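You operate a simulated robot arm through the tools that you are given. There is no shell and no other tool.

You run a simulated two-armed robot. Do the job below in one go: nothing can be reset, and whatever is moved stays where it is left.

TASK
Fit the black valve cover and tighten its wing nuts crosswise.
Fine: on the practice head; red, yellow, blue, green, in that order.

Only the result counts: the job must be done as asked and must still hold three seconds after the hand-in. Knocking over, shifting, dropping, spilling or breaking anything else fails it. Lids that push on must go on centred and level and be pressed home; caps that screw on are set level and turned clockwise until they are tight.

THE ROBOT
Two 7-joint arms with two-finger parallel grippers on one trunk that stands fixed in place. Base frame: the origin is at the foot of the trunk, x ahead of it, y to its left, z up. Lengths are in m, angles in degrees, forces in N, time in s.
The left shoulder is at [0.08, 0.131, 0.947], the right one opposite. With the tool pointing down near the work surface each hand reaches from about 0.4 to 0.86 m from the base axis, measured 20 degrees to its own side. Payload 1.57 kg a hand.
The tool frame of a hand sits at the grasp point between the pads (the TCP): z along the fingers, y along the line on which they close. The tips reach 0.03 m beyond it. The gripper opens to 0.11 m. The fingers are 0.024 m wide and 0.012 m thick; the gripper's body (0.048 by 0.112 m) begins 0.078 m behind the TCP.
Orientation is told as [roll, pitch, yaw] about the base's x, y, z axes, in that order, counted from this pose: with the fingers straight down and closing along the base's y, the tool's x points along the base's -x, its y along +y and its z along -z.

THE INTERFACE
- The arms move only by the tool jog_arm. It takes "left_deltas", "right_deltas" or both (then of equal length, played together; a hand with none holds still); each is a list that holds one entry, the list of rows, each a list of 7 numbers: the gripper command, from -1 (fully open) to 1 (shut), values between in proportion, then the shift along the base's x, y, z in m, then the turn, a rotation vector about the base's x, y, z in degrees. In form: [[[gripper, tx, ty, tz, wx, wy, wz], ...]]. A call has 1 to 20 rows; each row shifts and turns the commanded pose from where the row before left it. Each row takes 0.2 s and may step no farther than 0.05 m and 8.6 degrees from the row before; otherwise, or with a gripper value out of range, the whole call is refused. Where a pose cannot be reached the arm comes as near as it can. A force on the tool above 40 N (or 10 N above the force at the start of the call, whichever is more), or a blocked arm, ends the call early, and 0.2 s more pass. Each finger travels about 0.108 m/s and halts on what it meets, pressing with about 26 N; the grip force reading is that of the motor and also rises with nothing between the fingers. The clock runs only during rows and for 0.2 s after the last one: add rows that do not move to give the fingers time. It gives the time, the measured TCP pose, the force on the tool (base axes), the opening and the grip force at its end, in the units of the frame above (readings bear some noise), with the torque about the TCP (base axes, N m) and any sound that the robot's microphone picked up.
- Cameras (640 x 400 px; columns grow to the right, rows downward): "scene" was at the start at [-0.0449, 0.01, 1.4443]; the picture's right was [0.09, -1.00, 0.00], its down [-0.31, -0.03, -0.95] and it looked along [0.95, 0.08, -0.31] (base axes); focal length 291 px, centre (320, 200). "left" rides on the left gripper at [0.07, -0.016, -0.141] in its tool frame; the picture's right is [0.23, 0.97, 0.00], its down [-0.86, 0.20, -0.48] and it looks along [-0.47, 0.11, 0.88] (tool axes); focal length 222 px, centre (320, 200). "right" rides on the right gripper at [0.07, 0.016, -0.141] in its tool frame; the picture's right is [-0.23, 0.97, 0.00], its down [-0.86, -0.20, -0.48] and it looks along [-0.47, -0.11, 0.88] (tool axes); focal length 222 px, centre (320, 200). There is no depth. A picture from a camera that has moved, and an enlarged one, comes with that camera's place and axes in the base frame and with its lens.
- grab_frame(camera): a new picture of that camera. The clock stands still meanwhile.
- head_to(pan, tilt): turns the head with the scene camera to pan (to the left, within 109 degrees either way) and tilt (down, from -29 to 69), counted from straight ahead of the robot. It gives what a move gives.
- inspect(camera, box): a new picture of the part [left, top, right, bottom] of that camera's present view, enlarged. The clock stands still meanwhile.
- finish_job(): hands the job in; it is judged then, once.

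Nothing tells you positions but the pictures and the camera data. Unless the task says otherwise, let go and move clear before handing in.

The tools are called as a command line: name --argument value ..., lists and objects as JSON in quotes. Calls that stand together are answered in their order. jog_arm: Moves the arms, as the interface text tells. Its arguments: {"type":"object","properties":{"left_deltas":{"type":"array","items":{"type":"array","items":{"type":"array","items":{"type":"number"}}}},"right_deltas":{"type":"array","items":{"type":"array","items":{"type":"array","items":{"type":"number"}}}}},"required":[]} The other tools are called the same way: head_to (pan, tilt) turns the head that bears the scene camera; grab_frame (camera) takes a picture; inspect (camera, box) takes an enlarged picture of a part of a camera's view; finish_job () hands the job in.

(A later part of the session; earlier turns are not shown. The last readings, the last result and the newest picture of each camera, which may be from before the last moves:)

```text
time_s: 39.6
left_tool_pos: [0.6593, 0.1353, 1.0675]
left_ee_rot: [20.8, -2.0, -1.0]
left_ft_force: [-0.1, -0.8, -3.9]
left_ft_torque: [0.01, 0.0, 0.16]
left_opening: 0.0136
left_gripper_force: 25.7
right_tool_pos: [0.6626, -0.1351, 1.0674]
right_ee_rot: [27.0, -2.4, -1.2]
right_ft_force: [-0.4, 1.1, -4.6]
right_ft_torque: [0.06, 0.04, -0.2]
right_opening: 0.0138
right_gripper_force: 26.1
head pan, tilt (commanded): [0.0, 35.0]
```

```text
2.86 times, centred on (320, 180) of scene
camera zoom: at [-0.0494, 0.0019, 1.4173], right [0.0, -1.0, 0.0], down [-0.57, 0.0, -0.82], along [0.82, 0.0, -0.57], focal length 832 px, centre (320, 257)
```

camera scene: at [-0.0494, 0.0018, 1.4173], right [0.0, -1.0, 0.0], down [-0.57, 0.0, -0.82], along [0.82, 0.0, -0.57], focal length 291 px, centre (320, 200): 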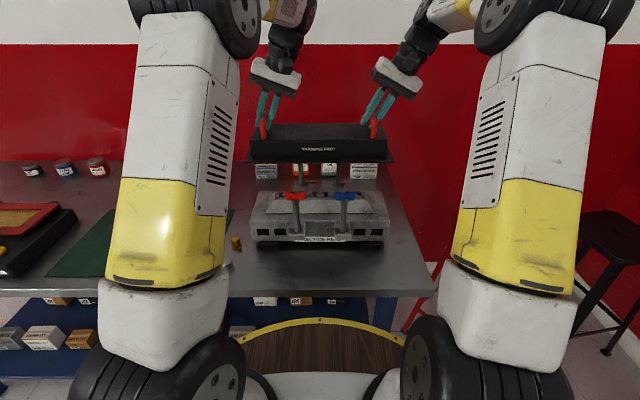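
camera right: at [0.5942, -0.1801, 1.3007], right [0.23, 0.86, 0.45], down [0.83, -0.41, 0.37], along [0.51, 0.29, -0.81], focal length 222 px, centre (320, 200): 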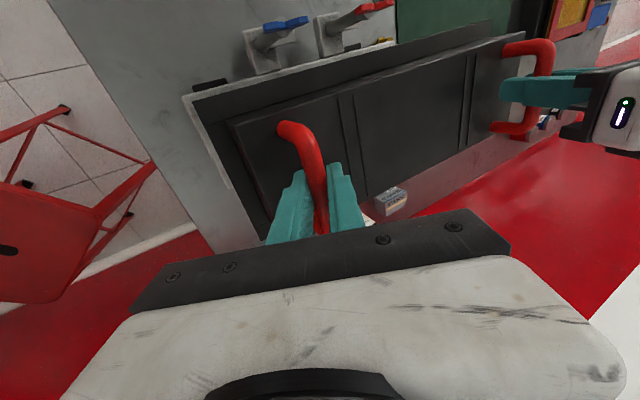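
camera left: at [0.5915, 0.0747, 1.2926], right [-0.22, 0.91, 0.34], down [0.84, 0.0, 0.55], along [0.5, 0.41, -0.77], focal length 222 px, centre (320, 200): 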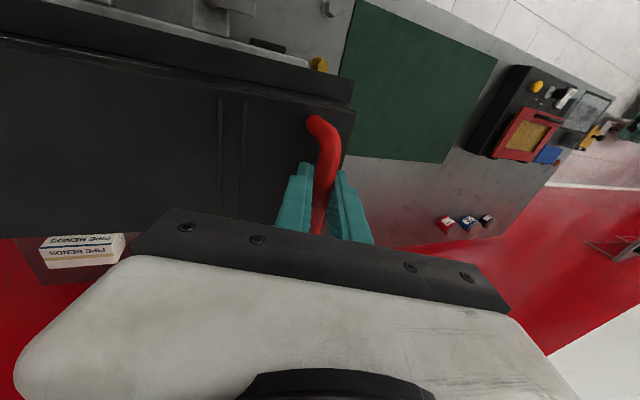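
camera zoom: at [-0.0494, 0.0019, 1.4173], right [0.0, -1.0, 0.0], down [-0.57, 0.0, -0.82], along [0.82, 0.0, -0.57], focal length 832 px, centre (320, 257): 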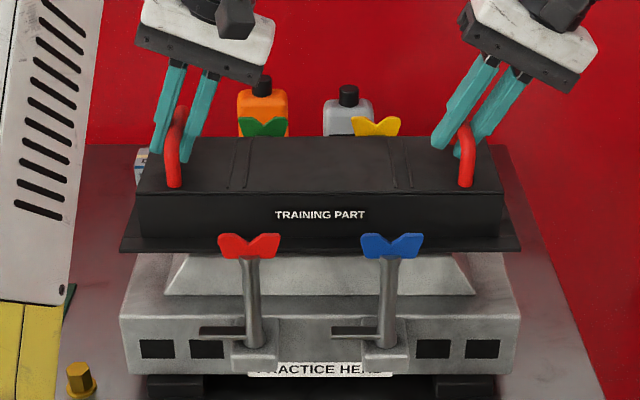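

jog_arm --left_deltas '[[[1, 0, 0, -0.015, 0, 0, 0], [1, 0, 0, -0.015, 0, 0, 0], [1, 0, 0, -0.01, 0, 0, 0], [1, 0, 0, -0.005, 0, 0, 0], [1, 0, 0, -0.005, 0, 0, 0], [1, 0, 0, 0, 0, 0, 0]]]' --right_deltas '[[[1, 0, 0, -0.015, 0, 0, 0], [1, 0, 0, -0.015, 0, 0, 0], [1, 0, 0, -0.01, 0, 0, 0], [1, 0, 0, -0.005, 0, 0, 0], [1, 0, 0, -0.005, 0, 0, 0], [1, 0, 0, 0, 0, 0, 0]]]'

inspect --camera "scene" --box '[230, 130, 410, 250]'

inspect --camera "right" --box '[160, 20, 400, 180]'

```text
time_s: 41.0
left_tool_pos: [0.6587, 0.1357, 1.0181]
left_ee_rot: [21.0, -2.0, -1.0]
left_ft_force: [0.0, -0.3, -3.6]
left_ft_torque: [0.0, 0.02, 0.09]
left_opening: 0.0141
left_gripper_force: 26.0
right_tool_pos: [0.6626, -0.1357, 1.019]
right_ee_rot: [26.9, -2.5, -1.3]
right_ft_force: [0.0, 1.3, -4.2]
right_ft_torque: [-0.03, 0.0, -0.23]
right_opening: 0.0138
right_gripper_force: 26.2
head pan, tilt (commanded): [0.0, 35.0]
```

```text
3.33 times, centred on (320, 190) of scene
camera zoom: at [-0.0494, 0.0019, 1.4173], right [0.0, -1.0, 0.0], down [-0.57, 0.0, -0.82], along [0.82, 0.0, -0.57], focal length 970 px, centre (320, 233)
```

zoom: 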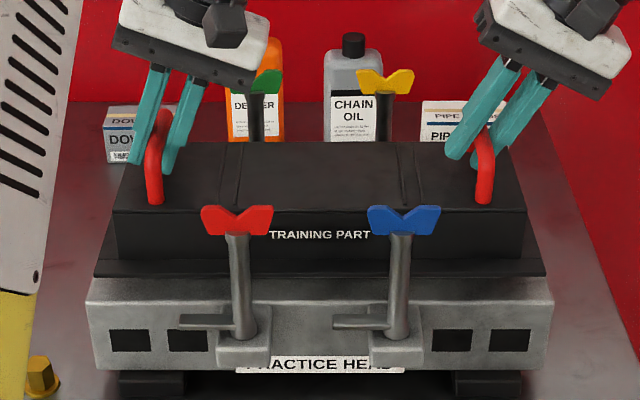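

```text
2.50 times, centred on (280, 100) of right
camera zoom: at [0.5866, -0.1833, 1.1498], right [0.23, 0.86, 0.45], down [0.83, -0.41, 0.37], along [0.51, 0.29, -0.81], focal length 555 px, centre (420, 450)
```

zoom: 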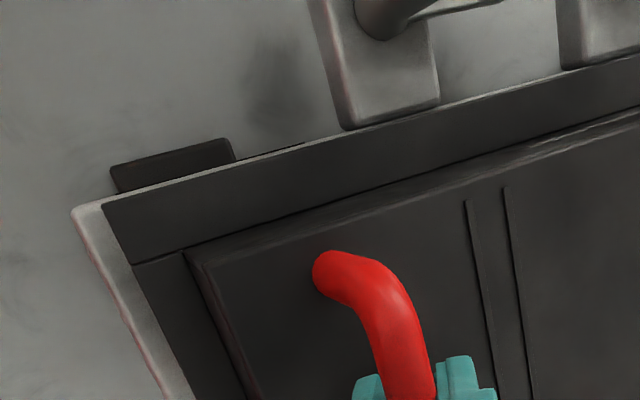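

jog_arm --left_deltas '[[[1, 0, 0, -0.005, 0, 0, 0], [1, 0, 0, -0.005, 0, 0, 0], [1, 0, 0, -0.005, 0, 0, 0], [1, 0, 0, -0.004, 0, 0, 0], [1, 0, 0, 0, 0, 0, 0]]]' --right_deltas '[[[1, 0, 0, -0.005, 0, 0, 0], [1, 0, 0, -0.005, 0, 0, 0], [1, 0, 0, -0.005, 0, 0, 0], [1, 0, 0, -0.004, 0, 0, 0], [1, 0, 0, 0, 0, 0, 0]]]'

inspect --camera "scene" --box '[230, 130, 410, 250]'

```text
time_s: 42.2
left_tool_pos: [0.6589, 0.1354, 0.9994]
left_ee_rot: [20.9, -2.0, -1.1]
left_ft_force: [0.3, 0.2, -4.3]
left_ft_torque: [0.0, -0.12, 0.12]
left_opening: 0.0134
left_gripper_force: 25.9
right_tool_pos: [0.6631, -0.1351, 1.0004]
right_ee_rot: [26.9, -2.6, -1.3]
right_ft_force: [0.7, 0.2, -4.4]
right_ft_torque: [0.01, 0.17, -0.06]
right_opening: 0.0137
right_gripper_force: 26.2
head pan, tilt (commanded): [0.0, 35.0]
```

```text
3.33 times, centred on (320, 190) of scene
camera zoom: at [-0.0494, 0.0019, 1.4173], right [0.0, -1.0, 0.0], down [-0.57, 0.0, -0.82], along [0.82, 0.0, -0.57], focal length 970 px, centre (320, 233)
```

zoom: 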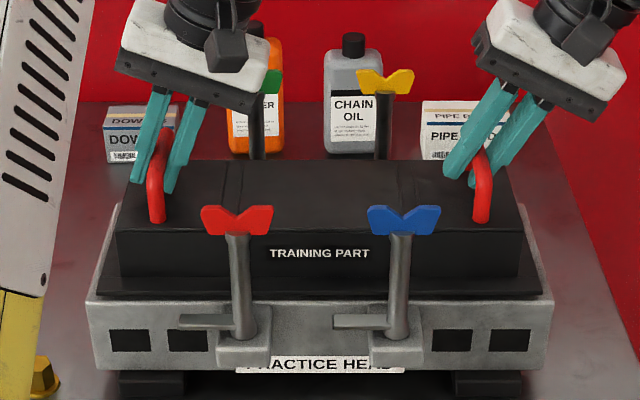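

jog_arm --left_deltas '[[[1, 0, 0, -0.003, 0, 0, 0], [1, 0, 0, -0.002, 0, 0, 0], [1, 0, 0, 0, 0, 0, 0]]]' --right_deltas '[[[1, 0, 0, -0.003, 0, 0, 0], [1, 0, 0, -0.002, 0, 0, 0], [1, 0, 0, 0, 0, 0, 0]]]'

jog_arm --left_deltas '[[[1, 0, 0, -0.002, 0, 0, 0], [1, 0, 0, -0.002, 0, 0, 0], [1, 0, 0, 0, 0, 0, 0]]]' --right_deltas '[[[1, 0, 0, -0.002, 0, 0, 0], [1, 0, 0, -0.002, 0, 0, 0], [1, 0, 0, 0, 0, 0, 0]]]'

```text
time_s: 43.0
left_tool_pos: [0.6588, 0.1351, 0.9936]
left_ee_rot: [21.0, -2.0, -1.0]
left_ft_force: [0.2, 1.4, -4.0]
left_ft_torque: [-0.03, -0.19, 0.12]
left_opening: 0.014
left_gripper_force: 26.3
right_tool_pos: [0.6629, -0.1346, 0.9952]
right_ee_rot: [26.9, -2.5, -1.4]
right_ft_force: [-0.9, -0.9, -5.4]
right_ft_torque: [-0.05, 0.21, 0.02]
right_opening: 0.0136
right_gripper_force: 25.5
head pan, tilt (commanded): [0.0, 35.0]
```

```text
time_s: 43.8
left_tool_pos: [0.6584, 0.1348, 0.9923]
left_ee_rot: [20.9, -2.1, -1.0]
left_ft_force: [1.9, 1.9, 16.0]
left_ft_torque: [0.02, 0.57, 0.26]
left_opening: 0.0135
left_gripper_force: 25.9
right_tool_pos: [0.6631, -0.1339, 0.9928]
right_ee_rot: [26.9, -2.9, -1.2]
right_ft_force: [2.1, -3.3, 16.1]
right_ft_torque: [0.02, 0.59, 0.01]
right_opening: 0.0138
right_gripper_force: 26.2
head pan, tilt (commanded): [0.0, 35.0]
```

inspect --camera "scene" --box '[240, 150, 400, 250]'

inspect --camera "right" --box '[160, 20, 400, 180]'

inspect --camera "left" --box '[160, 0, 400, 160]'

```text
4.00 times, centred on (320, 200) of scene
camera zoom: at [-0.0505, 0.0018, 1.4173], right [0.0, -1.0, 0.0], down [-0.57, 0.0, -0.82], along [0.82, 0.0, -0.57], focal length 1164 px, centre (320, 200)
```

zoom: 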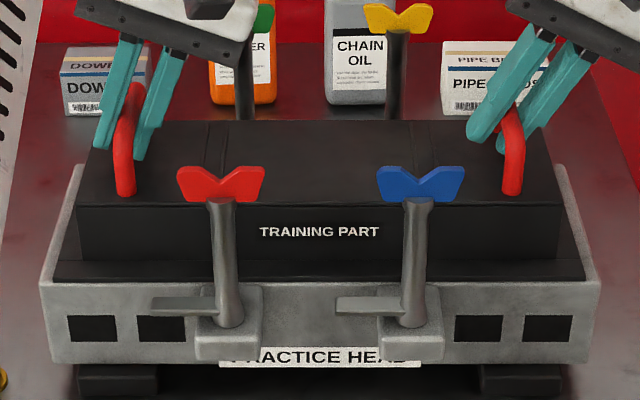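

```text
2.50 times, centred on (280, 100) of right
camera zoom: at [0.5864, -0.1829, 1.1233], right [0.23, 0.86, 0.45], down [0.83, -0.41, 0.38], along [0.51, 0.29, -0.81], focal length 555 px, centre (420, 450)
```

zoom: 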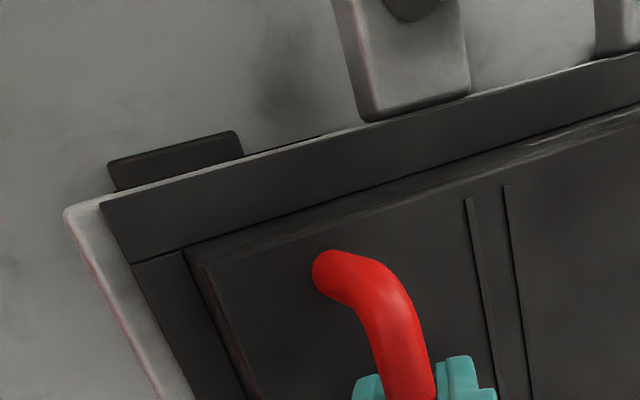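

```text
2.50 times, centred on (280, 80) of left
camera zoom: at [0.5834, 0.0716, 1.116], right [-0.22, 0.91, 0.34], down [0.83, 0.0, 0.55], along [0.5, 0.41, -0.76], focal length 555 px, centre (420, 500)
```

zoom: 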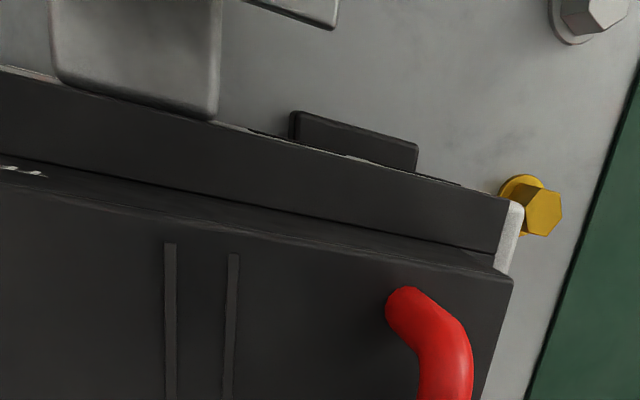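

inspect --camera "scene" --box '[360, 180, 410, 230]'

inspect --camera "scene" --box '[240, 180, 290, 230]'

```text
8.00 times, centred on (385, 205) of scene
camera zoom: at [-0.0505, 0.0018, 1.4173], right [0.0, -1.0, 0.0], down [-0.57, 0.0, -0.82], along [0.82, 0.0, -0.57], focal length 2329 px, centre (-200, 160)
```

zoom: 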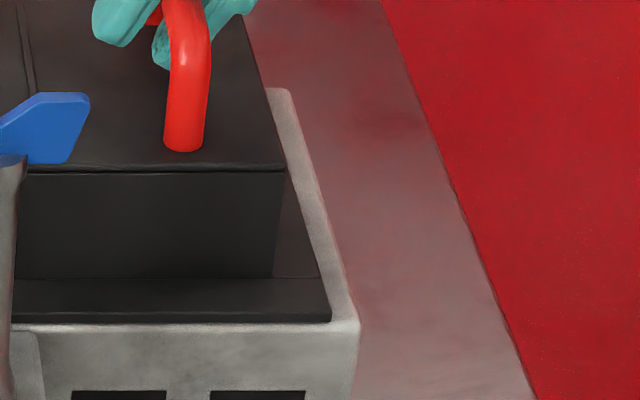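

```text
8.00 times, centred on (265, 205) of scene
camera zoom: at [-0.0505, 0.0018, 1.4173], right [0.0, -1.0, 0.0], down [-0.57, 0.0, -0.82], along [0.82, 0.0, -0.57], focal length 2329 px, centre (760, 160)
```

zoom: 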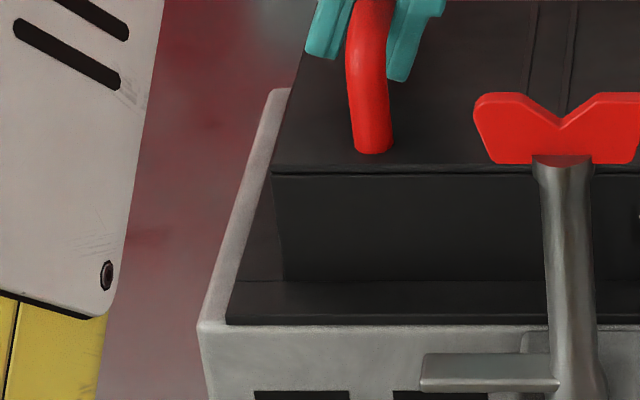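

jog_arm --left_deltas '[[[1, 0, 0, 0.0013, 0, 0, 0], [1, 0, 0, 0, 0, 0, 0]]]' --right_deltas '[[[1, 0, 0, 0.0013, 0, 0, 0], [1, 0, 0, 0, 0, 0, 0]]]'

```text
time_s: 44.4
left_tool_pos: [0.6598, 0.1351, 0.9931]
left_ee_rot: [21.1, -2.0, -1.0]
left_ft_force: [2.2, 2.9, 14.8]
left_ft_torque: [0.0, -0.67, -0.13]
left_opening: 0.0137
left_gripper_force: 26.3
right_tool_pos: [0.663, -0.1354, 0.9943]
right_ee_rot: [26.9, -2.6, -1.3]
right_ft_force: [7.8, -0.8, 11.0]
right_ft_torque: [0.0, -0.57, -0.48]
right_opening: 0.0135
right_gripper_force: 25.8
head pan, tilt (commanded): [0.0, 35.0]
```

jog_arm --left_deltas '[[[1, 0, 0, 0.001, 0, 0, 0], [1, 0, 0, 0, 0, 0, 0], [1, 0, 0, 0, 0, 0, 0]]]' --right_deltas '[[[1, 0, 0, 0.001, 0, 0, 0], [1, 0, 0, 0, 0, 0, 0], [1, 0, 0, 0, 0, 0, 0]]]'

```text
time_s: 45.2
left_tool_pos: [0.6571, 0.1344, 0.9925]
left_ee_rot: [20.9, -1.8, -0.9]
left_ft_force: [-1.1, 2.0, 1.9]
left_ft_torque: [-0.02, -0.23, 0.0]
left_opening: 0.0136
left_gripper_force: 26.2
right_tool_pos: [0.6611, -0.1348, 0.9929]
right_ee_rot: [26.9, -2.3, -1.3]
right_ft_force: [3.7, -0.4, -1.0]
right_ft_torque: [0.01, -0.25, -0.37]
right_opening: 0.0134
right_gripper_force: 26.2
head pan, tilt (commanded): [0.0, 35.0]
```

Forces are near zero, so the cover's weight now rests on the deck, aligned about 10 mm in from each end. I'll open both grippers a little and back off along the finger axes.

jog_arm --left_deltas '[[[0.55, 0, 0, 0, 0, 0, 0], [0.55, 0, 0, 0, 0, 0, 0], [0.5, 0, -0.0036, 0.0093, 0, 0, 0], [0.4, 0, -0.0036, 0.0093, 0, 0, 0], [0.4, 0, -0.0036, 0.0093, 0, 0, 0], [0.4, 0, -0.0036, 0.0093, 0, 0, 0], [0.4, 0, -0.0036, 0.0093, 0, 0, 0], [0.4, 0, 0, 0, 0, 0, 0]]]' --right_deltas '[[[0.55, 0, 0, 0, 0, 0, 0], [0.55, 0, 0, 0, 0, 0, 0], [0.5, 0, -0.0045, 0.0089, 0, 0, 0], [0.4, 0, -0.0045, 0.0089, 0, 0, 0], [0.4, 0, -0.0045, 0.0089, 0, 0, 0], [0.4, 0, -0.0045, 0.0089, 0, 0, 0], [0.4, 0, -0.0045, 0.0089, 0, 0, 0], [0.4, 0, 0, 0, 0, 0, 0]]]'

inspect --camera "scene" --box '[230, 130, 410, 250]'

grab_frame --camera "right"

```text
time_s: 47.0
left_tool_pos: [0.6587, 0.116, 1.0387]
left_ee_rot: [20.9, -1.9, -1.0]
left_ft_force: [-0.4, 0.6, -0.6]
left_ft_torque: [-0.01, 0.05, -0.01]
left_opening: 0.033
left_gripper_force: 0.1
right_tool_pos: [0.6632, -0.1574, 1.0395]
right_ee_rot: [26.8, -2.6, -1.3]
right_ft_force: [0.3, 0.4, -0.4]
right_ft_torque: [-0.06, 0.0, 0.0]
right_opening: 0.0331
right_gripper_force: 0.1
head pan, tilt (commanded): [0.0, 35.0]
```

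```text
3.33 times, centred on (320, 190) of scene
camera zoom: at [-0.0497, 0.0019, 1.4173], right [0.0, -1.0, 0.0], down [-0.57, 0.0, -0.82], along [0.82, 0.0, -0.57], focal length 970 px, centre (320, 233)
```

zoom: 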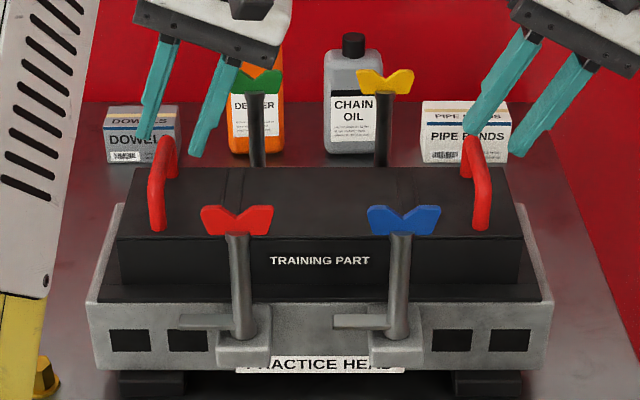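

```text
taken
camera right: at [0.5863, -0.2052, 1.1691], right [0.23, 0.86, 0.45], down [0.83, -0.41, 0.37], along [0.51, 0.29, -0.81], focal length 222 px, centre (320, 200)
```

right: 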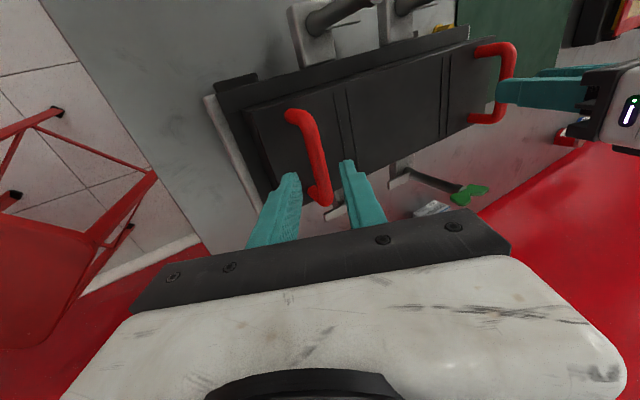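

jog_arm --left_deltas '[[[0, 0, 0, 0.04, 0, 0, 0], [-0.5, 0, 0, 0.04, 0, 0, 0], [-1, 0, 0.03, 0.03, -7, 0, 0], [-1, 0, 0.03, 0.03, -7, 0, 0], [-1, -0.01, 0.04, 0.0, -7, 0, 0], [-1, -0.02, 0.04, 0, 0, 0, 0.9], [-1, -0.02, 0.04, 0, 0, 0, 0], [-1, 0, 0, 0, 0, 0, 0]]]' --right_deltas '[[[0, 0, 0, 0.04, 0, 0, 0], [-0.5, 0, 0, 0.04, 0, 0, 0], [-1, 0, 0, 0.03, -7, 0, 0], [-1, 0, 0, 0.03, -7, 0, 0], [-1, -0.01, 0, 0.0, -7, 0, 0], [-1, -0.03, 0, 0, -6, 0, 0], [-1, -0.03, 0, 0, 0, 0, 0.9], [-1, 0, 0, 0, 0, 0, 0]]]'

grab_frame --camera "scene"

inspect --camera "scene" --box '[230, 130, 410, 250]'

grab_frame --camera "right"

grab_frame --camera "left"

```text
time_s: 48.8
left_tool_pos: [0.6082, 0.299, 1.1784]
left_ee_rot: [-0.1, -2.2, 0.7]
left_ft_force: [-0.1, 0.0, 0.9]
left_ft_torque: [0.0, 0.04, -0.01]
left_opening: 0.1103
left_gripper_force: 0.0
right_tool_pos: [0.5925, -0.1589, 1.1777]
right_ee_rot: [-0.2, -2.8, 0.9]
right_ft_force: [0.8, 0.1, 0.9]
right_ft_torque: [0.01, -0.01, -0.02]
right_opening: 0.1098
right_gripper_force: 0.1
head pan, tilt (commanded): [0.0, 35.0]
```

```text
taken
camera scene: at [-0.0498, 0.002, 1.4173], right [0.0, -1.0, 0.0], down [-0.57, 0.0, -0.82], along [0.82, 0.0, -0.57], focal length 291 px, centre (320, 200)
```

scene: 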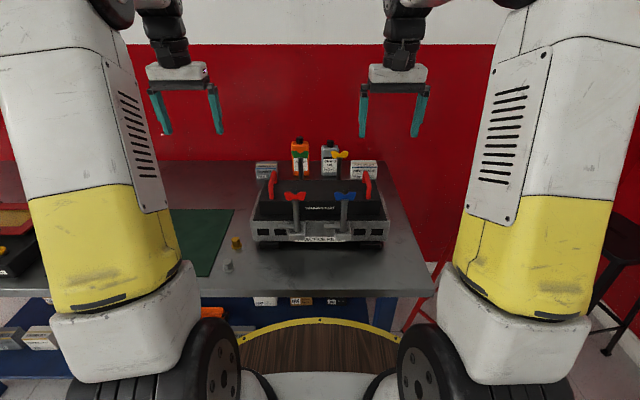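

```text
3.33 times, centred on (320, 190) of scene
camera zoom: at [-0.0498, 0.002, 1.4173], right [0.0, -1.0, 0.0], down [-0.57, 0.0, -0.82], along [0.82, 0.0, -0.57], focal length 970 px, centre (320, 233)
```

zoom: 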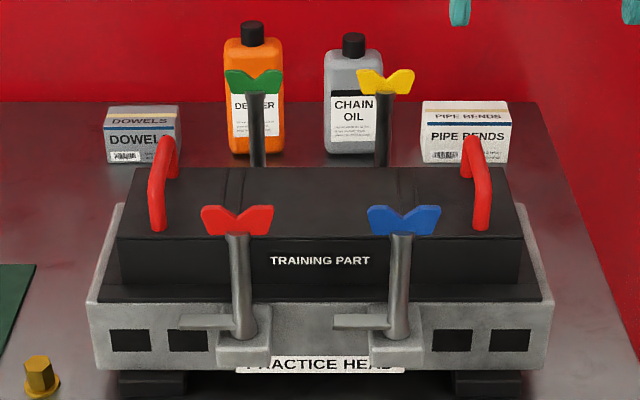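

```text
taken
camera right: at [0.5155, -0.1429, 1.3156], right [0.21, 0.98, 0.01], down [0.83, -0.18, 0.52], along [0.51, -0.1, -0.85], focal length 222 px, centre (320, 200)
```

right: 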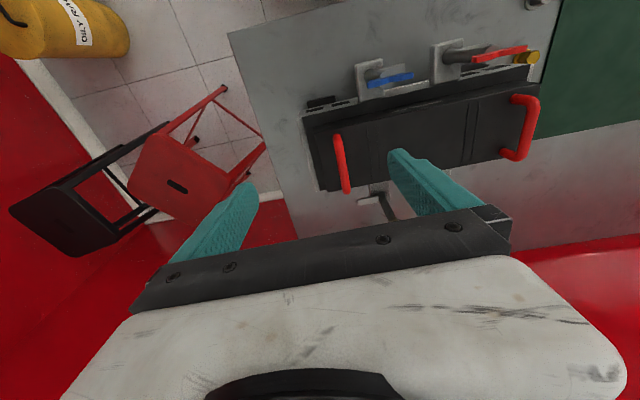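

```text
taken
camera left: at [0.533, 0.2827, 1.3173], right [-0.24, 0.97, -0.01], down [0.83, 0.21, 0.51], along [0.5, 0.11, -0.86], focal length 222 px, centre (320, 200)
```

left: 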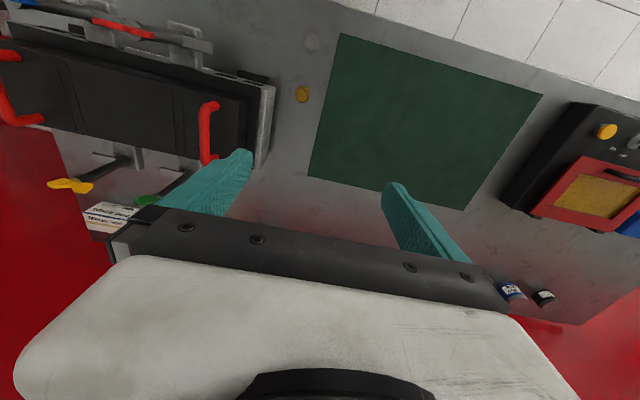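

inspect --camera "left" --box '[100, 40, 300, 200]'

inspect --camera "right" --box '[290, 60, 410, 220]'

```text
2.50 times, centred on (200, 120) of left
camera zoom: at [0.533, 0.2827, 1.3173], right [-0.24, 0.97, -0.01], down [0.83, 0.21, 0.51], along [0.5, 0.11, -0.86], focal length 555 px, centre (620, 400)
```

zoom: 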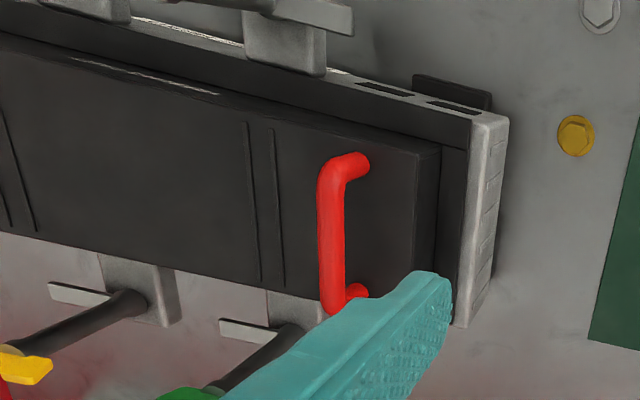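

```text
2.50 times, centred on (350, 140) of right
camera zoom: at [0.5155, -0.1429, 1.3156], right [0.21, 0.98, 0.01], down [0.83, -0.18, 0.52], along [0.51, -0.1, -0.85], focal length 555 px, centre (245, 350)
```

zoom: 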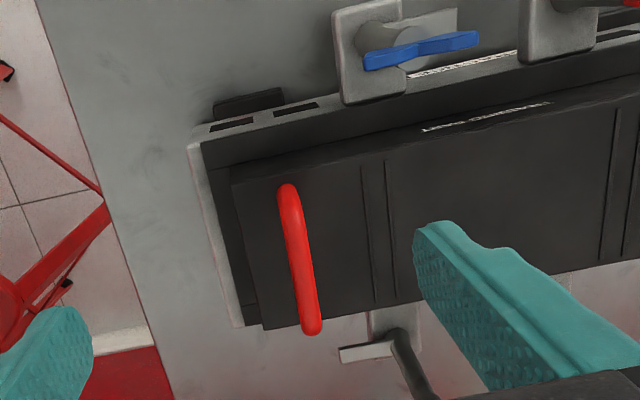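

inspect --camera "right" --box '[355, 165, 415, 205]'

inspect --camera "right" --box '[300, 95, 360, 135]'

inspect --camera "right" --box '[320, 170, 380, 210]'

```text
10.00 times, centred on (385, 185) of right
camera zoom: at [0.5155, -0.1429, 1.3156], right [0.21, 0.98, 0.01], down [0.83, -0.18, 0.52], along [0.51, -0.1, -0.85], focal length 2221 px, centre (-330, 350)
```

zoom: 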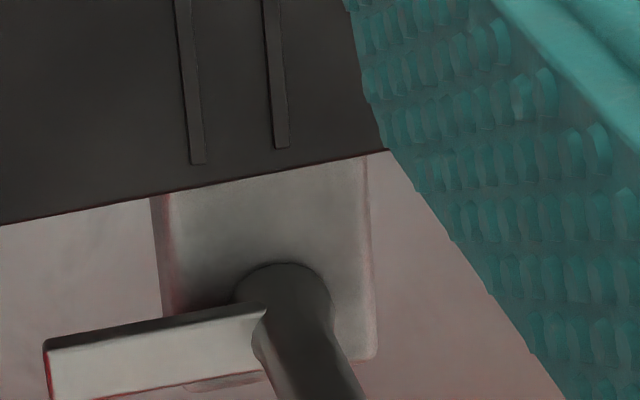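

```text
10.00 times, centred on (330, 115) of right
camera zoom: at [0.5155, -0.1429, 1.3156], right [0.21, 0.98, 0.01], down [0.83, -0.18, 0.52], along [0.51, -0.1, -0.85], focal length 2221 px, centre (220, 1050)
```

zoom: 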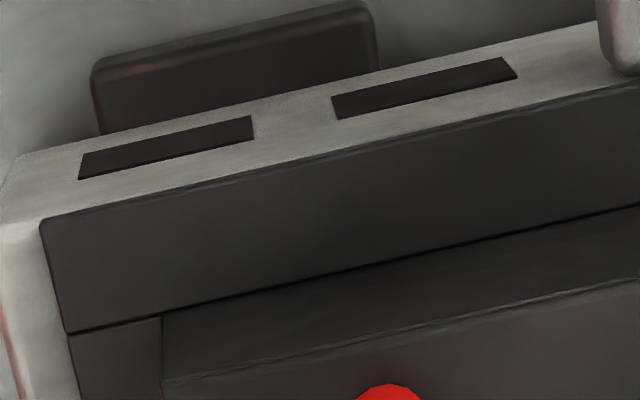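

```text
10.00 times, centred on (350, 190) of right
camera zoom: at [0.5155, -0.1429, 1.3156], right [0.21, 0.98, 0.01], down [0.83, -0.18, 0.52], along [0.51, -0.1, -0.85], focal length 2221 px, centre (20, 300)
```

zoom: 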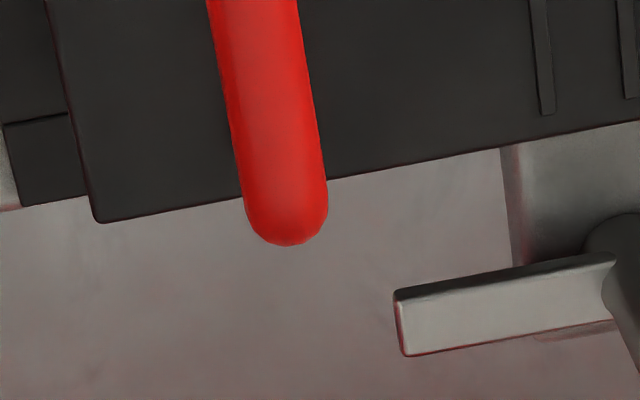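

inspect --camera "scene" --box '[280, 180, 360, 250]'

inspect --camera "right" --box '[340, 30, 560, 130]'

inspect --camera "left" --box '[0, 0, 220, 120]'

```text
5.71 times, centred on (320, 215) of scene
camera zoom: at [-0.0498, 0.002, 1.4173], right [0.0, -1.0, 0.0], down [-0.57, 0.0, -0.82], along [0.82, 0.0, -0.57], focal length 1664 px, centre (320, 114)
```

zoom: 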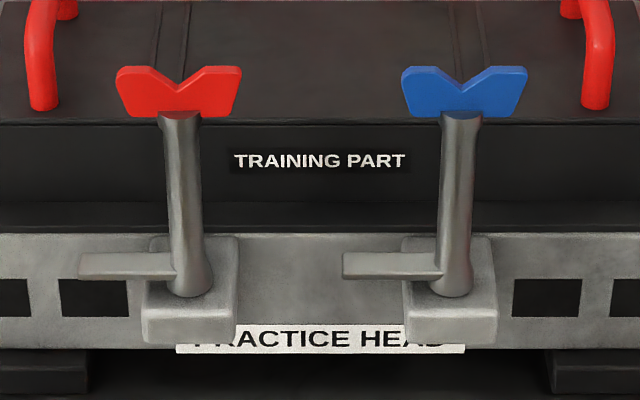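

```text
2.91 times, centred on (450, 80) of right
camera zoom: at [0.5155, -0.1429, 1.3156], right [0.21, 0.98, 0.01], down [0.83, -0.18, 0.52], along [0.51, -0.1, -0.85], focal length 646 px, centre (-58, 549)
```

zoom: 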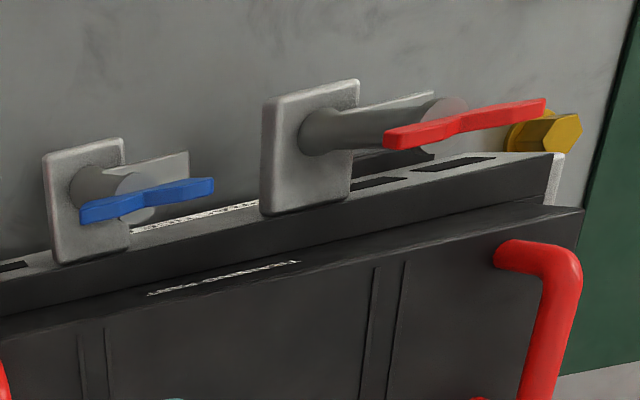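

```text
2.91 times, centred on (110, 60) of left
camera zoom: at [0.533, 0.2827, 1.3173], right [-0.24, 0.97, -0.01], down [0.83, 0.21, 0.51], along [0.5, 0.11, -0.86], focal length 646 px, centre (931, 607)
```

zoom: 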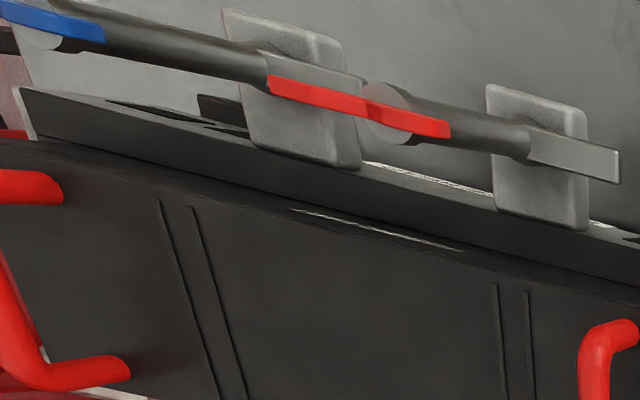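

jog_arm --left_deltas '[[[-1, 0, 0, 0, 0.1, 2.2, 0], [-1, -0.0053, -0.0215, -0.004, 0, 0, 8.1], [-1, -0.0053, -0.0215, -0.004, 0, 0, 8.1], [-1, -0.0053, -0.0215, -0.004, 0, 0, 8.1], [-1, -0.0053, -0.0215, -0.004, 0, 0, 8.1], [-1, -0.0053, -0.0215, -0.004, 0, 0, 8.1], [-1, -0.0053, -0.0215, -0.004, 0, 0, 8.1], [-1, -0.0053, -0.0215, -0.004, 0, 0, 8.1], [-1, -0.0053, -0.0215, -0.004, 0, 0, 8.1], [-1, -0.0053, -0.0215, -0.004, 0, 0, 8.1], [-1, -0.0053, -0.0215, -0.004, 0, 0, 8.1], [-1, -0.005, -0.0215, -0.004, 0, 0, 8.3], [-1, 0, 0, 0, 0, 0, 0]]]' --right_deltas '[[[-1, 0, 0, 0, 0.2, 2.8, 0], [-1, -0.01, -0.02, 0.01, 0, 0, 0], [-1, -0.02, -0.02, 0.01, 0, 0, 0], [-1, -0.02, -0.02, 0.01, 0, 0, 0], [-1, -0.02, -0.02, 0, 0, 0, 0], [-1, -0.02, -0.02, 0, 0, 0, 0], [-1, 0, 0, 0, 0, 0, 0], [-1, 0, 0, 0, 0, 0, 0], [-1, 0, 0, 0, 0, 0, 0], [-1, 0, 0, 0, 0, 0, 0], [-1, 0, 0, 0, 0, 0, 0], [-1, 0, 0, 0, 0, 0, 0], [-1, 0, 0, 0, 0, 0, 0]]]'

grab_frame --camera "left"

grab_frame --camera "scene"

```text
time_s: 51.6
left_tool_pos: [0.5501, 0.0604, 1.1344]
left_ee_rot: [0.0, -0.1, 90.0]
left_ft_force: [0.0, -0.7, -0.6]
left_ft_torque: [0.03, 0.01, -0.02]
left_opening: 0.1101
left_gripper_force: 0.0
right_tool_pos: [0.501, -0.2582, 1.2084]
right_ee_rot: [0.2, -0.1, 1.0]
right_ft_force: [0.2, -0.1, -1.0]
right_ft_torque: [0.02, 0.01, -0.02]
right_opening: 0.1101
right_gripper_force: 0.2
head pan, tilt (commanded): [0.0, 35.0]
```

```text
taken
camera left: at [0.5666, -0.0089, 1.2762], right [-0.97, -0.23, 0.0], down [-0.2, 0.85, 0.48], along [-0.11, 0.47, -0.88], focal length 222 px, centre (320, 200)
```

left: 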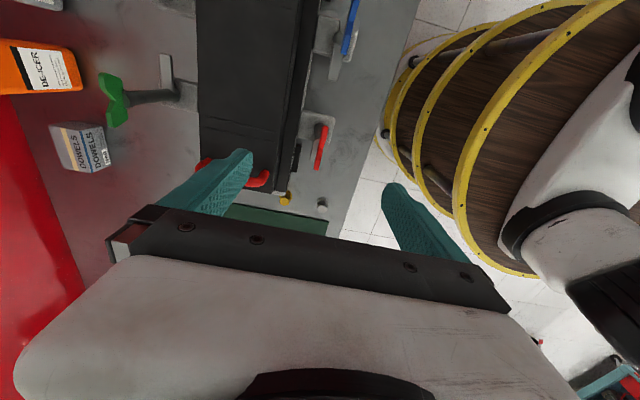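

```text
taken
camera scene: at [-0.0498, 0.0019, 1.4173], right [0.0, -1.0, 0.0], down [-0.57, 0.0, -0.82], along [0.82, 0.0, -0.57], focal length 291 px, centre (320, 200)
```

scene: 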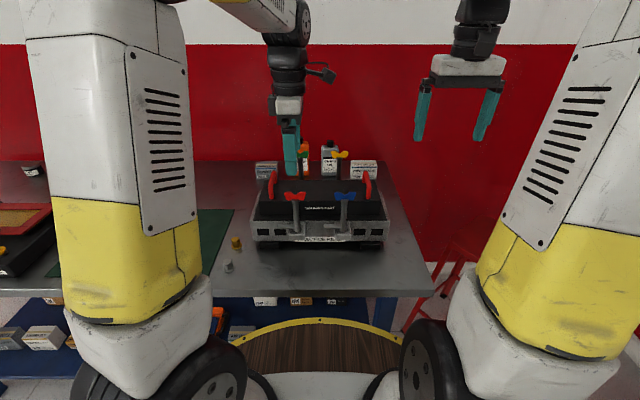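

inspect --camera "left" --box '[260, 90, 380, 210]'

```text
3.33 times, centred on (320, 150) of left
camera zoom: at [0.5666, -0.0089, 1.2762], right [-0.97, -0.23, 0.0], down [-0.2, 0.85, 0.48], along [-0.11, 0.47, -0.88], focal length 740 px, centre (320, 367)
```

zoom: 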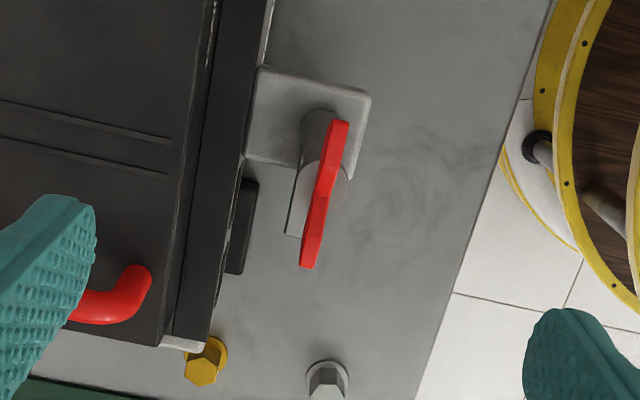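

jog_arm --left_deltas '[[[-0.5, -0.001, 0.001, -0.03, 0, 0, 0], [-0.2, 0, 0, -0.03, 0, 0, 0], [-0.2, 0, 0, -0.025, 0, 0, 0], [-0.2, 0, 0, -0.017, 0, 0, 0], [-0.2, 0, 0, 0, 0, 0, 0]]]'

inspect --camera "left" --box '[240, 110, 400, 230]'

inspect --camera "scene" --box '[250, 150, 350, 250]'

```text
time_s: 52.8
left_tool_pos: [0.5495, 0.0624, 1.0325]
left_ee_rot: [0.0, 0.0, 90.0]
left_ft_force: [0.3, -0.4, 1.0]
left_ft_torque: [0.04, -0.03, -0.04]
left_opening: 0.066
left_gripper_force: 0.1
right_tool_pos: [0.5023, -0.2575, 1.2084]
right_ee_rot: [0.1, -0.1, 0.9]
right_ft_force: [-0.1, -0.2, 0.9]
right_ft_torque: [0.0, 0.01, 0.02]
right_opening: 0.1099
right_gripper_force: 0.1
head pan, tilt (commanded): [0.0, 35.0]
```

```text
3.33 times, centred on (320, 170) of left
camera zoom: at [0.5661, -0.0071, 1.1744], right [-0.97, -0.23, 0.0], down [-0.2, 0.85, 0.48], along [-0.11, 0.47, -0.88], focal length 740 px, centre (320, 300)
```

zoom: 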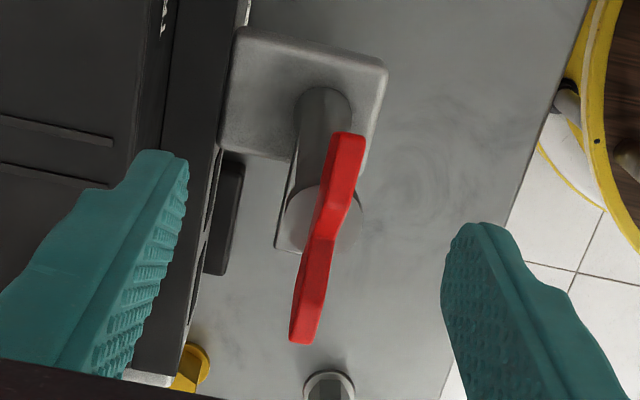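

```text
4.00 times, centred on (300, 200) of scene
camera zoom: at [-0.0498, 0.0018, 1.4173], right [0.0, -1.0, 0.0], down [-0.57, 0.0, -0.82], along [0.82, 0.0, -0.57], focal length 1164 px, centre (400, 200)
```

zoom: 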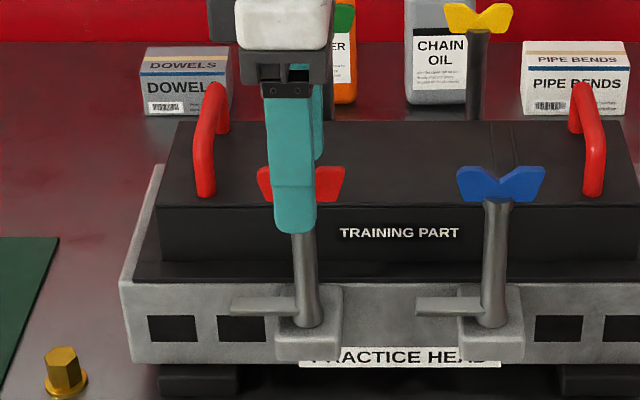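

jog_arm --left_deltas '[[[0.4, 0, 0, 0, 0, 0, 0], [1, 0, 0, 0, 0, 0, 0], [1, 0, 0, 0, 0, 0, 0], [1, 0, 0, 0, 0, 0, 0]]]'

inspect --camera "left" --box '[240, 110, 400, 230]'

inspect --camera "scene" --box '[250, 150, 350, 250]'

```text
time_s: 53.8
left_tool_pos: [0.5488, 0.0621, 1.0338]
left_ee_rot: [0.0, -0.1, 89.9]
left_ft_force: [-7.2, 0.1, 0.1]
left_ft_torque: [-0.07, -0.05, 0.0]
left_opening: 0.0055
left_gripper_force: 26.3
right_tool_pos: [0.5015, -0.2563, 1.2078]
right_ee_rot: [0.2, -0.1, 0.9]
right_ft_force: [-0.4, 0.4, 0.2]
right_ft_torque: [-0.06, 0.01, 0.0]
right_opening: 0.1102
right_gripper_force: 0.2
head pan, tilt (commanded): [0.0, 35.0]
```

```text
3.33 times, centred on (320, 170) of left
camera zoom: at [0.5654, -0.0072, 1.1745], right [-0.97, -0.23, 0.0], down [-0.2, 0.85, 0.48], along [-0.11, 0.47, -0.88], focal length 740 px, centre (320, 300)
```

zoom: 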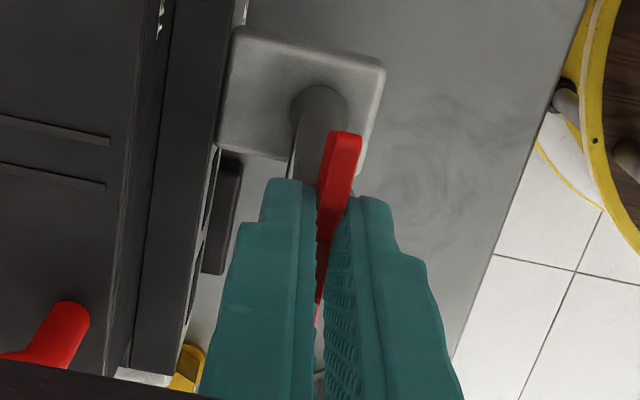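

```text
4.00 times, centred on (300, 200) of scene
camera zoom: at [-0.0501, 0.0019, 1.4173], right [0.0, -1.0, 0.0], down [-0.57, 0.0, -0.82], along [0.82, 0.0, -0.57], focal length 1164 px, centre (400, 200)
```

zoom: 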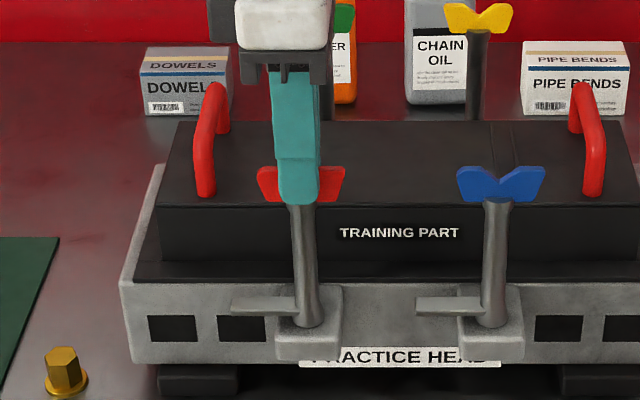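

jog_arm --left_deltas '[[[1, 0.0005, 0, 0, 0, 0, -6], [1, 0, 0, 0, 0, 0, -6], [1, 0, 0, 0, 0, 0, -6], [1, 0, 0, 0, 0, 0, 0]]]'

inspect --camera "scene" --box '[250, 150, 350, 250]'

```text
time_s: 54.8
left_tool_pos: [0.5489, 0.0615, 1.0324]
left_ee_rot: [0.2, 0.0, 71.9]
left_ft_force: [-17.1, 1.4, -5.9]
left_ft_torque: [0.34, -0.07, -0.02]
left_opening: 0.0059
left_gripper_force: 25.8
right_tool_pos: [0.5026, -0.2573, 1.2078]
right_ee_rot: [0.1, -0.1, 1.0]
right_ft_force: [0.3, 1.0, 0.4]
right_ft_torque: [0.0, 0.03, 0.05]
right_opening: 0.1101
right_gripper_force: 0.0
head pan, tilt (commanded): [0.0, 35.0]
```

```text
4.00 times, centred on (300, 200) of scene
camera zoom: at [-0.0504, 0.0019, 1.4173], right [0.0, -1.0, 0.0], down [-0.57, 0.0, -0.82], along [0.82, 0.0, -0.57], focal length 1164 px, centre (400, 200)
```

zoom: 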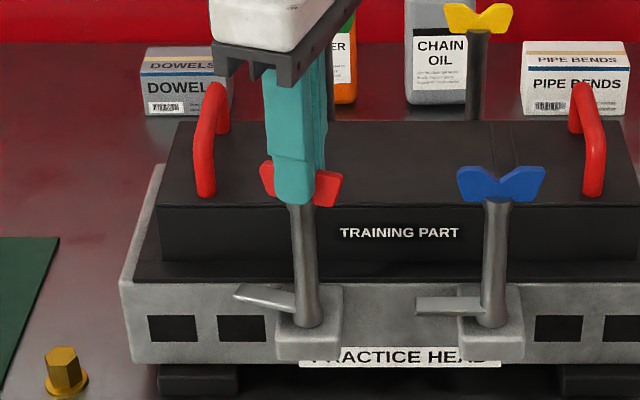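

jog_arm --left_deltas '[[[1, -0.0012, 0, 0, 0, 0, -5], [1, 0, 0, 0, 0, 0, -6], [1, 0, 0, 0, 0, 0, -6], [1, 0, 0, 0, 0, 0, 0]]]'

inspect --camera "scene" --box '[250, 150, 350, 250]'

```text
time_s: 55.8
left_tool_pos: [0.5488, 0.0601, 1.0334]
left_ee_rot: [0.1, 0.0, 54.9]
left_ft_force: [-10.0, 3.3, -12.4]
left_ft_torque: [-0.1, 0.13, 0.02]
left_opening: 0.0057
left_gripper_force: 26.1
right_tool_pos: [0.5025, -0.258, 1.2081]
right_ee_rot: [0.1, -0.1, 0.9]
right_ft_force: [-0.1, -1.0, 0.2]
right_ft_torque: [-0.03, -0.01, -0.02]
right_opening: 0.11
right_gripper_force: 0.1
head pan, tilt (commanded): [0.0, 35.0]
```

```text
4.00 times, centred on (300, 200) of scene
camera zoom: at [-0.0498, 0.0021, 1.4173], right [0.0, -1.0, 0.0], down [-0.57, 0.0, -0.82], along [0.82, 0.0, -0.57], focal length 1164 px, centre (400, 200)
```

zoom: 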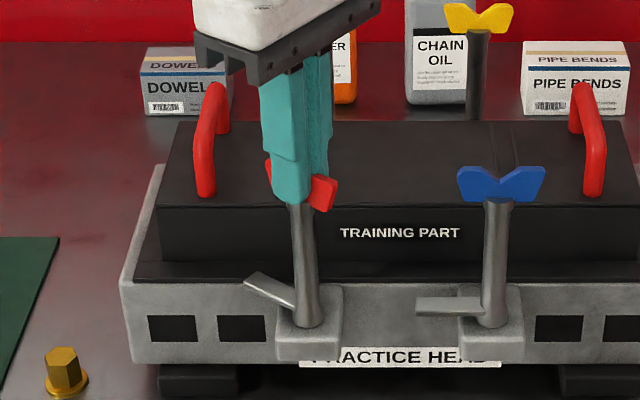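

jog_arm --left_deltas '[[[1, -0.0008, 0.0003, -0.001, 0, 0, -5], [1, 0, 0, -0.0004, 0, 0, -6], [1, 0, 0, -0.0004, 0, 0, -6], [1, 0, 0, -0.0004, 0, 0, -6], [1, 0, 0, 0, 0, 0, 0]]]'

inspect --camera "scene" --box '[250, 150, 350, 250]'

```text
time_s: 57.0
left_tool_pos: [0.5496, 0.0616, 1.0333]
left_ee_rot: [-0.2, -0.2, 31.8]
left_ft_force: [-4.0, 6.9, 20.0]
left_ft_torque: [0.42, 0.18, -0.01]
left_opening: 0.0057
left_gripper_force: 25.8
right_tool_pos: [0.5004, -0.2565, 1.2074]
right_ee_rot: [0.1, -0.1, 0.9]
right_ft_force: [-0.7, 0.1, 0.3]
right_ft_torque: [0.01, 0.0, 0.01]
right_opening: 0.1102
right_gripper_force: 0.0
head pan, tilt (commanded): [0.0, 35.0]
```

```text
4.00 times, centred on (300, 200) of scene
camera zoom: at [-0.0504, 0.0021, 1.4173], right [0.0, -1.0, 0.0], down [-0.57, 0.0, -0.82], along [0.82, 0.0, -0.57], focal length 1164 px, centre (400, 200)
```

zoom: 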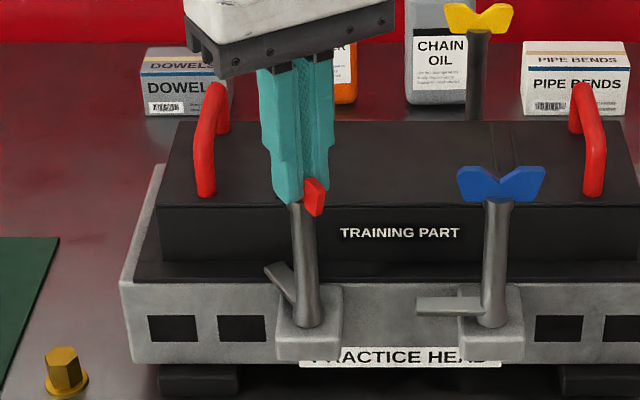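

jog_arm --left_deltas '[[[1, -0.0003, 0.0004, 0.0013, 0, 0, -5], [1, 0, 0, 0, 0, 0, -6], [1, 0, 0, 0, 0, 0, -6], [1, 0, 0, 0, 0, 0, -6], [1, 0, 0, 0, 0, 0, 0]]]'

inspect --camera "scene" --box '[250, 150, 350, 250]'

```text
time_s: 58.2
left_tool_pos: [0.5491, 0.0629, 1.0328]
left_ee_rot: [-0.1, -0.1, 8.9]
left_ft_force: [13.0, 0.1, -4.7]
left_ft_torque: [0.09, -0.82, -0.01]
left_opening: 0.0058
left_gripper_force: 25.4
right_tool_pos: [0.5034, -0.2566, 1.2078]
right_ee_rot: [0.1, 0.1, 1.0]
right_ft_force: [0.6, -0.3, -0.7]
right_ft_torque: [0.01, 0.01, 0.02]
right_opening: 0.1101
right_gripper_force: 0.1
head pan, tilt (commanded): [0.0, 35.0]
```

```text
4.00 times, centred on (300, 200) of scene
camera zoom: at [-0.049, 0.0019, 1.4173], right [0.0, -1.0, 0.0], down [-0.57, 0.0, -0.82], along [0.82, 0.0, -0.57], focal length 1164 px, centre (400, 200)
```

zoom: 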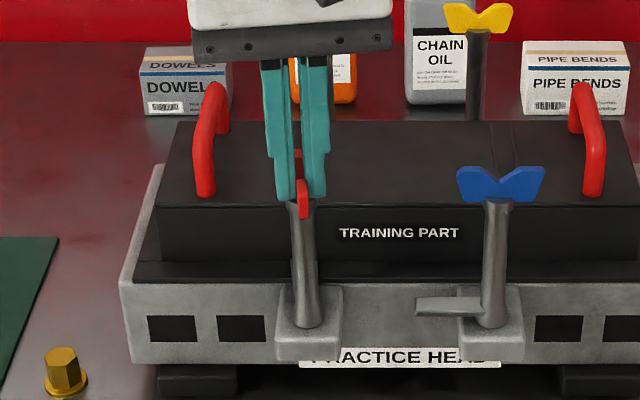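

jog_arm --left_deltas '[[[1, 0.0007, 0, 0, 0, 0, -4], [1, 0, 0, 0, 0, 0, -5], [1, 0, 0, 0, 0, 0, 0]]]'

jog_arm --left_deltas '[[[1, 0, 0, 0, 0, 0, -5], [1, 0, 0, 0, 0, 0, -5], [1, 0, 0, 0, 0, 0, 0]]]'

inspect --camera "scene" --box '[250, 150, 350, 250]'

grab_frame --camera "left"

```text
time_s: 59.0
left_tool_pos: [0.5494, 0.0631, 1.0321]
left_ee_rot: [0.0, 0.0, -0.1]
left_ft_force: [9.2, -1.2, -7.4]
left_ft_torque: [-0.07, -0.67, 0.1]
left_opening: 0.006
left_gripper_force: 26.3
right_tool_pos: [0.5023, -0.2589, 1.2083]
right_ee_rot: [0.1, 0.0, 0.9]
right_ft_force: [-0.3, 0.3, 0.4]
right_ft_torque: [0.03, 0.01, 0.02]
right_opening: 0.1101
right_gripper_force: 0.1
head pan, tilt (commanded): [0.0, 35.0]
```

```text
time_s: 59.8
left_tool_pos: [0.5474, 0.061, 1.0325]
left_ee_rot: [-0.1, 0.0, -10.1]
left_ft_force: [3.3, -2.1, -2.8]
left_ft_torque: [-0.02, 0.61, 0.74]
left_opening: 0.0101
left_gripper_force: 28.5
right_tool_pos: [0.5019, -0.2572, 1.2077]
right_ee_rot: [0.2, 0.1, 0.8]
right_ft_force: [0.5, 0.9, -0.1]
right_ft_torque: [0.0, -0.01, -0.01]
right_opening: 0.1098
right_gripper_force: 0.0
head pan, tilt (commanded): [0.0, 35.0]
```

```text
4.00 times, centred on (300, 200) of scene
camera zoom: at [-0.0495, 0.0018, 1.4173], right [0.0, -1.0, 0.0], down [-0.57, 0.0, -0.82], along [0.82, 0.0, -0.57], focal length 1164 px, centre (400, 200)
```

zoom: 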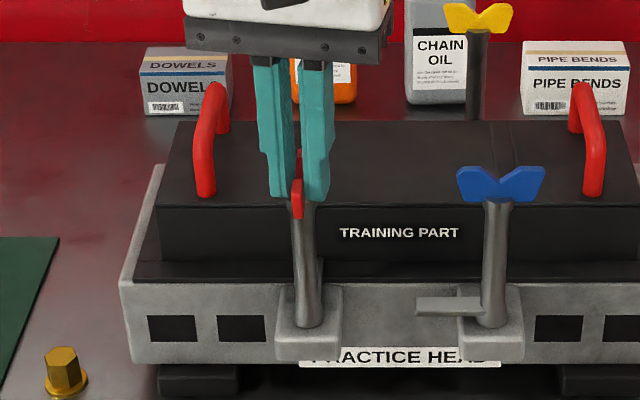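

```text
taken
camera left: at [0.477, 0.0588, 1.1739], right [-0.05, 1.0, 0.0], down [0.88, 0.05, 0.48], along [0.48, 0.03, -0.88], focal length 222 px, centre (320, 200)
```

left: 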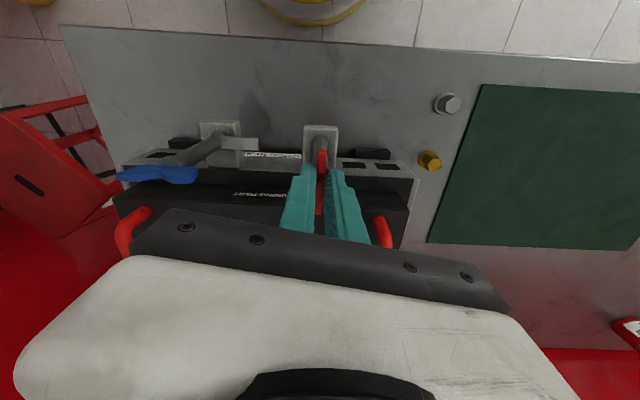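

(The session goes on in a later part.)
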